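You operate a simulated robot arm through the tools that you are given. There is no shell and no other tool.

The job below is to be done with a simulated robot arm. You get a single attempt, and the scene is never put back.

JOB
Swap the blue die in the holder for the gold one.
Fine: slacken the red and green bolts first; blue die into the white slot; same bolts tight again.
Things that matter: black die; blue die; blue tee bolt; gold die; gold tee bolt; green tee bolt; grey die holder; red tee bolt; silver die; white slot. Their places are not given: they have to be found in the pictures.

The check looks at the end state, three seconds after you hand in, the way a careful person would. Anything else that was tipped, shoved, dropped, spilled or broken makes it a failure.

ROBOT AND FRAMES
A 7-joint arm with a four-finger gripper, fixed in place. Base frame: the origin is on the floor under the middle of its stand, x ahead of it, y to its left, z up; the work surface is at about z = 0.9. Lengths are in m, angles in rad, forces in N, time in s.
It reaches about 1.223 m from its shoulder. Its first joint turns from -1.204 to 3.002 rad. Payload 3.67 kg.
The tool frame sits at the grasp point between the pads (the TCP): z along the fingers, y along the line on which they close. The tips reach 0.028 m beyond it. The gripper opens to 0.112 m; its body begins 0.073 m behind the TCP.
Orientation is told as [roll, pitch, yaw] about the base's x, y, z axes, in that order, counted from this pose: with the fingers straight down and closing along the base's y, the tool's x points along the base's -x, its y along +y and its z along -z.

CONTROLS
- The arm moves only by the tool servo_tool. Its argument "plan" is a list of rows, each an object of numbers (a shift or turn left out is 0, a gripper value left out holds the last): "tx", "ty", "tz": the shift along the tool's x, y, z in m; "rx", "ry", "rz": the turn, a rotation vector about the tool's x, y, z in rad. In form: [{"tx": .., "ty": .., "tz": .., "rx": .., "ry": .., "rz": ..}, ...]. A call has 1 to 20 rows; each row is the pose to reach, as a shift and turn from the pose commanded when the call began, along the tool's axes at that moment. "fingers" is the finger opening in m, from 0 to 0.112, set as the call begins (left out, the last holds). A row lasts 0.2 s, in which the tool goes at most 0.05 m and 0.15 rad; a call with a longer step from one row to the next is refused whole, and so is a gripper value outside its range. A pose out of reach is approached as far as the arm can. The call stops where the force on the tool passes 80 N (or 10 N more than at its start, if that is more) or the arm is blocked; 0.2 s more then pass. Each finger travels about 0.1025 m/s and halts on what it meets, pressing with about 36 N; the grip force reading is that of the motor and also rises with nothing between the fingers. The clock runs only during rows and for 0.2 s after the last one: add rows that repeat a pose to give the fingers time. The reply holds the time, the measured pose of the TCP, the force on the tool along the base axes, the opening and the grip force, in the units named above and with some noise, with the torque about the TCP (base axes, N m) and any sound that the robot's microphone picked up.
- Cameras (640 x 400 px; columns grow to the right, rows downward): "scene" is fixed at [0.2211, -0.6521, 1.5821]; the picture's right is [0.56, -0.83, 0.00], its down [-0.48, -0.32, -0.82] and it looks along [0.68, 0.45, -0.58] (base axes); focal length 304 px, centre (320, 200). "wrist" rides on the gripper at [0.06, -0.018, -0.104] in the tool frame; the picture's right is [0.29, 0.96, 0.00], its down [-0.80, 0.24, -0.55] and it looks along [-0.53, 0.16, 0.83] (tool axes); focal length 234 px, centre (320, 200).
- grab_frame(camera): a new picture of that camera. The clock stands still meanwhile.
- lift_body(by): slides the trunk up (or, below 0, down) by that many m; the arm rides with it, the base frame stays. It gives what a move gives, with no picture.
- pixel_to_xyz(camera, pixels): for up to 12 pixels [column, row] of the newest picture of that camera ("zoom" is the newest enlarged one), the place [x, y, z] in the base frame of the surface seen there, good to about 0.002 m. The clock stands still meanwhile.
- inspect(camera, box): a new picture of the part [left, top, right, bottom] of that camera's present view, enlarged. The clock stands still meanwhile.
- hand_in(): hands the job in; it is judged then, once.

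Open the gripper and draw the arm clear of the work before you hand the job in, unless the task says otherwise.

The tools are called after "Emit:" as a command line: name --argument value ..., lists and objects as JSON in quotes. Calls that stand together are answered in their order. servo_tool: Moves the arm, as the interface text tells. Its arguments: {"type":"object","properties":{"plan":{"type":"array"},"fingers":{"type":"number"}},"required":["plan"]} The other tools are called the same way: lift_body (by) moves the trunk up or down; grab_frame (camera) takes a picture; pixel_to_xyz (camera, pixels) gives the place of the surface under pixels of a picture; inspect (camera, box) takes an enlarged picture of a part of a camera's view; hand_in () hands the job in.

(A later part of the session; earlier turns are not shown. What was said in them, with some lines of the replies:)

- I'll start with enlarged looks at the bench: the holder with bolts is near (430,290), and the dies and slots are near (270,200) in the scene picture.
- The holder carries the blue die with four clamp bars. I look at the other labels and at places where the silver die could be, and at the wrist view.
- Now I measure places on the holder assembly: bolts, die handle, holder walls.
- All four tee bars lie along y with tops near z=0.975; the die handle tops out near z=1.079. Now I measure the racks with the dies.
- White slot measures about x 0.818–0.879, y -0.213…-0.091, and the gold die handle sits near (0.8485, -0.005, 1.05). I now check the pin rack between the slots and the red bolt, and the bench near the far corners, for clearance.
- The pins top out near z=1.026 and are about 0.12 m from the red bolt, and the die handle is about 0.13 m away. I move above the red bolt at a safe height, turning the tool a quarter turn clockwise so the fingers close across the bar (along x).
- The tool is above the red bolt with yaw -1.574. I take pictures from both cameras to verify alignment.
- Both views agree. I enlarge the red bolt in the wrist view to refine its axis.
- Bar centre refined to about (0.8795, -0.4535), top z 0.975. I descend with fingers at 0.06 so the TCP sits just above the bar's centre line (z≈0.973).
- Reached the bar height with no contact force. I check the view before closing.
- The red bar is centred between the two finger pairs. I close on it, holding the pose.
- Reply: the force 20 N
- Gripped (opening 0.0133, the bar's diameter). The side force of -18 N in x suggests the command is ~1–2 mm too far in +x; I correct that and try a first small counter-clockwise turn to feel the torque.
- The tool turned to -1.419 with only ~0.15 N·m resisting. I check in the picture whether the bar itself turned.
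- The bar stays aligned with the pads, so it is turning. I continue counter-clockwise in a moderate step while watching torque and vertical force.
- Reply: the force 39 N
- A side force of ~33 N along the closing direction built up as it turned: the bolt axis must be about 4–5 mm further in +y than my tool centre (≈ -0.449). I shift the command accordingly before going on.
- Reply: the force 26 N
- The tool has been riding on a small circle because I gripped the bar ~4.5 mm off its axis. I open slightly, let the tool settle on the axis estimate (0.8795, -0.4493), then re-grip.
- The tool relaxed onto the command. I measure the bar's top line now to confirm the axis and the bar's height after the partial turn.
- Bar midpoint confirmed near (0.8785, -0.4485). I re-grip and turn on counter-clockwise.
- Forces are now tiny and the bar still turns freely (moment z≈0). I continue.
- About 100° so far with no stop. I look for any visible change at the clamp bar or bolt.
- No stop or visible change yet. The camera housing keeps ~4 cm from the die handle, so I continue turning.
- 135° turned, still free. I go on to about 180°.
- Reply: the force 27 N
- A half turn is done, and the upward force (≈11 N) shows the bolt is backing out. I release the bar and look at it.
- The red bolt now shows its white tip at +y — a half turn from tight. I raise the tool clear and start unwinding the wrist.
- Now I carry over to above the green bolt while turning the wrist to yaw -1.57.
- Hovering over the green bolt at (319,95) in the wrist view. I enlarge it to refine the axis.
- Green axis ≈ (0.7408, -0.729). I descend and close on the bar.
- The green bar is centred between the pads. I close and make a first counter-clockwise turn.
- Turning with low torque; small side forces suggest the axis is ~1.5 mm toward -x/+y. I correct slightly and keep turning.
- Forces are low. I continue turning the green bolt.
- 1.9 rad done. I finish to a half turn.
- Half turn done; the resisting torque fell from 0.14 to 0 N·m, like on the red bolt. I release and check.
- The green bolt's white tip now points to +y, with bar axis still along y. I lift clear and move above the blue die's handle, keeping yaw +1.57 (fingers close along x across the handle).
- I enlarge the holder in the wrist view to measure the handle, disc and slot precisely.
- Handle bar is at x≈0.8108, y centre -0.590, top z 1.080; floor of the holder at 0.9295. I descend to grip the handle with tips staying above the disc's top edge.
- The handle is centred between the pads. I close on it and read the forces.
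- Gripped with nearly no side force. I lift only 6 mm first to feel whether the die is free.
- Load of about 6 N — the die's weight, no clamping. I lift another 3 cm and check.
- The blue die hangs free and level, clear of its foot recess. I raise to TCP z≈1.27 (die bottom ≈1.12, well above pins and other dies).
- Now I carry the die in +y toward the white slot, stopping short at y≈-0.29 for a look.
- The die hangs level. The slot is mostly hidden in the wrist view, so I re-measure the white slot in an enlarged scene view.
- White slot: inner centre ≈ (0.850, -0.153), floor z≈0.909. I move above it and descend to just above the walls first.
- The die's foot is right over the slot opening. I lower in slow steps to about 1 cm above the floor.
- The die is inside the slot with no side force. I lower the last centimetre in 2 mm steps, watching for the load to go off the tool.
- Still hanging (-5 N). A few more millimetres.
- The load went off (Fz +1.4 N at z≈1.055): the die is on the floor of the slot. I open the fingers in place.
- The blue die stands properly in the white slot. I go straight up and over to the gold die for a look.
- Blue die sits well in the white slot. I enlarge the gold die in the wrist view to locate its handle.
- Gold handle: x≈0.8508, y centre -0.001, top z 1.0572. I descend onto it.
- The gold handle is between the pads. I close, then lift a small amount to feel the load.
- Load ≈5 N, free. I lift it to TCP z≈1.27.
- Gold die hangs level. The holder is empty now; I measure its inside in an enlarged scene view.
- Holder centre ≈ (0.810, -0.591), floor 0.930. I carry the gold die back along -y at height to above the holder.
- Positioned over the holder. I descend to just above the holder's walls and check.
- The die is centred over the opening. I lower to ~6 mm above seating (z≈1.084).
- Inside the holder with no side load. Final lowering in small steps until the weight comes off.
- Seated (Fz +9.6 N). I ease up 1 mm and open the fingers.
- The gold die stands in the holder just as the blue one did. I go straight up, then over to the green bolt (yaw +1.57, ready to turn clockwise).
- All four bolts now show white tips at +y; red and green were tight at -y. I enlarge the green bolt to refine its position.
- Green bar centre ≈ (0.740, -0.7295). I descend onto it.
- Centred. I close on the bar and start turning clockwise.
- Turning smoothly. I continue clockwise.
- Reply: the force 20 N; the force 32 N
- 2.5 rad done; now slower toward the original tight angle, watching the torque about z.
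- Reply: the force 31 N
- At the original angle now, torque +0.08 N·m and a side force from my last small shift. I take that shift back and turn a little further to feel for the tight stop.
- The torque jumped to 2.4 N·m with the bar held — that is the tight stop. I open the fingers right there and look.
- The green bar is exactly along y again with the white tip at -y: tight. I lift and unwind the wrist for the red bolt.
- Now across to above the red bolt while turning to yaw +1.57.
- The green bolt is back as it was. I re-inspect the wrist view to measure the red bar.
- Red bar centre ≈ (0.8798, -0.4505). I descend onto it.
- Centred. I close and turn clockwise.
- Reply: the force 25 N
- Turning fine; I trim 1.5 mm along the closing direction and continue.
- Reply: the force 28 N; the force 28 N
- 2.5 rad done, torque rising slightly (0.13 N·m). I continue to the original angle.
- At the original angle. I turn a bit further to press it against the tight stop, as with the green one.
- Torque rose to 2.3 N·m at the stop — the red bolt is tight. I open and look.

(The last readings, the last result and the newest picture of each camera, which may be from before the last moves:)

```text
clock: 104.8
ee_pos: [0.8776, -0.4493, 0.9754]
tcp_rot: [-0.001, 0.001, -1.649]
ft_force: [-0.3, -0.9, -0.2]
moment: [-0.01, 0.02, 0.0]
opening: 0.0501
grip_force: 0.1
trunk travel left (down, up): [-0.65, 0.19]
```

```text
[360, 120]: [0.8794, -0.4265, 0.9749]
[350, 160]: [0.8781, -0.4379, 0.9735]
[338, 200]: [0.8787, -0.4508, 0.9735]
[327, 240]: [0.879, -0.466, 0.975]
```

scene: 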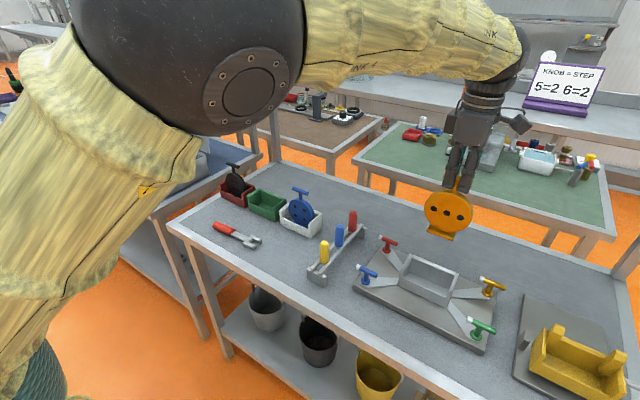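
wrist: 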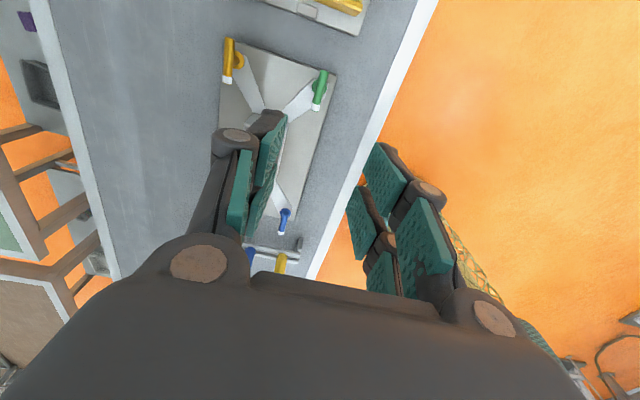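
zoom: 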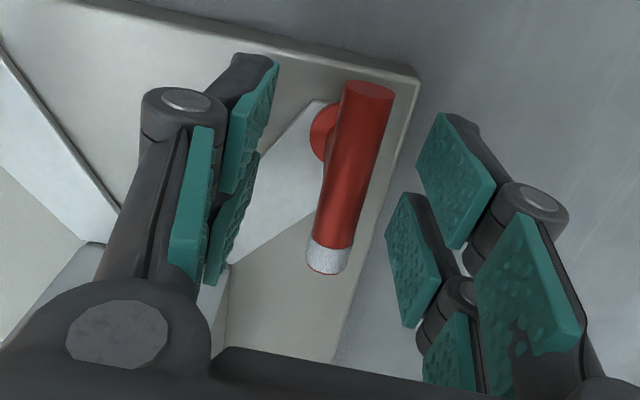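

The red bar is along y again with the white tip at -y. I lift the arm clear and unwind the wrist.

Emit:
servo_tool --plan '[{"tz": -0.03}, {"tz": -0.07}, {"tz": -0.11}, {"tz": -0.15}, {"tz": -0.19}, {"tz": -0.23}, {"tz": -0.27, "rz": -0.13}, {"tz": -0.31, "rz": -0.27}, {"tz": -0.35, "rz": -0.41}, {"tz": -0.39, "rz": -0.55}, {"tz": -0.42, "rz": -0.69}, {"tz": -0.42, "rz": -0.83}, {"tz": -0.42, "rz": -0.97}, {"tz": -0.42, "rz": -1.11}, {"tz": -0.42, "rz": -1.25}, {"tz": -0.42, "rz": -1.39}, {"tz": -0.42, "rz": -1.53}, {"tz": -0.42, "rz": -1.651}, {"tz": -0.42, "rz": -1.651}]'

Emit:
grab_frame --camera "scene"

Emit:
inspect --camera "scene" --box '[340, 200, 520, 350]'

Emit:
inspect --camera "scene" --box '[200, 150, 380, 290]'

```text
clock: 108.8
ee_pos: [0.8777, -0.4504, 1.3949]
tcp_rot: [0.001, -0.001, 0.004]
ft_force: [-0.4, 0.1, -0.1]
moment: [0.01, -0.03, -0.01]
opening: 0.0501
grip_force: 0.0
trunk travel left (down, up): [-0.65, 0.19]
```

```text
taken
```

scene: 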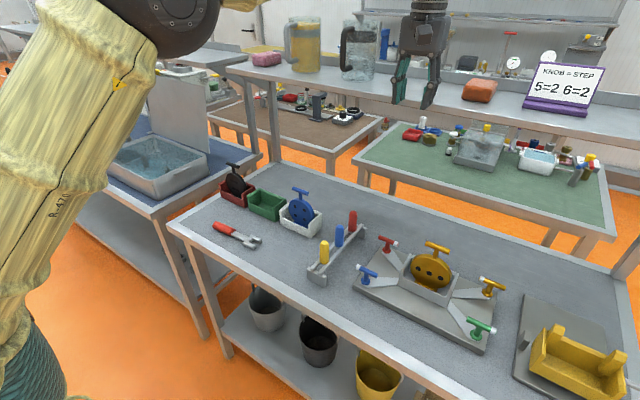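

```text
2.67 times, centred on (430, 275) of scene
```

zoom: 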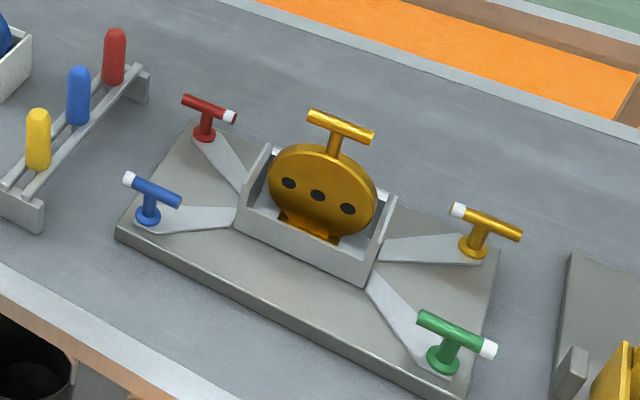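

```text
2.86 times, centred on (290, 220) of scene
```

zoom: 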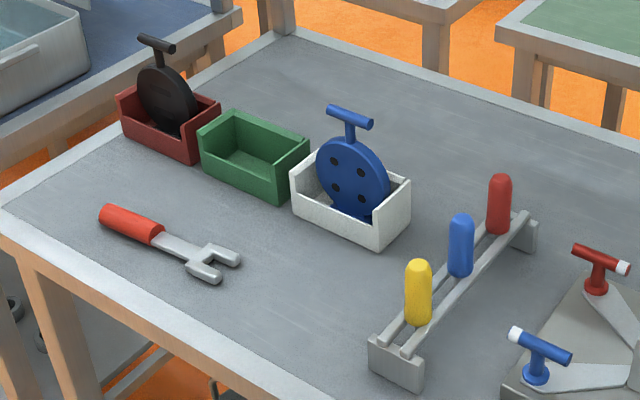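

All looks right. As a last check I measure both die handles to confirm they sit fully down and centred.

Emit:
pixel_to_xyz --camera "scene" --pixels '[[428, 244], [436, 247], [446, 251], [295, 190], [302, 193], [390, 240], [483, 326]]'

Emit:
inspect --camera "scene" --box '[395, 225, 475, 305]'

Emit:
pixel_to_xyz --camera "zoom" --pixels '[[235, 95], [330, 130], [290, 200], [250, 180], [330, 220]]'

```text
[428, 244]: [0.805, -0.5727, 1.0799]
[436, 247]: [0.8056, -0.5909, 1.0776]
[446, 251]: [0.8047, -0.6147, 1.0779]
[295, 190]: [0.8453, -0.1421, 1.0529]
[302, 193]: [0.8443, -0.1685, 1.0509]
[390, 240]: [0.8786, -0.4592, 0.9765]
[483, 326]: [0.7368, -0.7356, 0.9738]
```

```text
5.00 times, centred on (435, 265) of scene
```

zoom: 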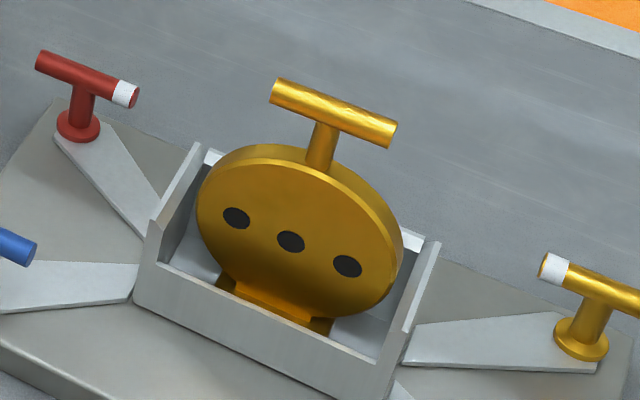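

```text
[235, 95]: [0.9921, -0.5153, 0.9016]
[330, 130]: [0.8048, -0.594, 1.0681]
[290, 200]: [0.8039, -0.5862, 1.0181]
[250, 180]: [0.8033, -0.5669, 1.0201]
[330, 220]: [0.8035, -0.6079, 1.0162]
```

The gold die is upright, centred and fully seated; the blue die is in the white slot; red and green tips are back at -y. I open the gripper fully and draw back from the work.

Emit:
servo_tool --plan '[{"tx": 0.03, "ty": -0.01}, {"tx": 0.07, "ty": -0.03}, {"tx": 0.11, "ty": -0.05}, {"tx": 0.15, "ty": -0.07}, {"tx": 0.19, "ty": -0.1}, {"tx": 0.2, "ty": -0.11}, {"tx": 0.2, "ty": -0.11}]' --fingers 0.112

Emit:
grab_frame --camera "scene"

```text
clock: 110.4
ee_pos: [0.6773, -0.5597, 1.3933]
tcp_rot: [0.0, 0.0, 0.003]
ft_force: [-0.1, -0.7, -0.2]
moment: [0.0, 0.0, 0.0]
opening: 0.112
grip_force: 0.1
trunk travel left (down, up): [-0.65, 0.19]
```

```text
taken
```

scene: 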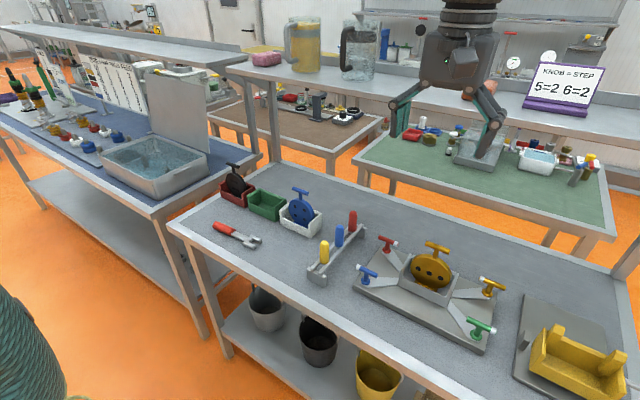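

The arm is back where it started with the gripper open, and nothing else on the bench looks moved. I hand the job in.

Emit:
hand_in

```text
The job is handed in.
```

The swap is done and handed in; no verdict came back, so what follows is from my own last pictures and readings.

- **Gold die:** it is in the grey holder, upright, centred and fully down.
- **Blue die:** it is standing in the white slot.
- **Red and green bolts:** I slackened each by a half turn before lifting the blue die. I then turned them back until they stopped hard, at about 2.3 N·m for red and 2.4 N·m for green. Their white tips point the same way as at the start.
- **Everything else:** I did not touch the blue and gold bolts or the black die. Nothing else on the bench looks moved. I never found the silver die in the pictures, and the job did not need it.

The gripper is open and the arm is back about where it started, clear of the work.
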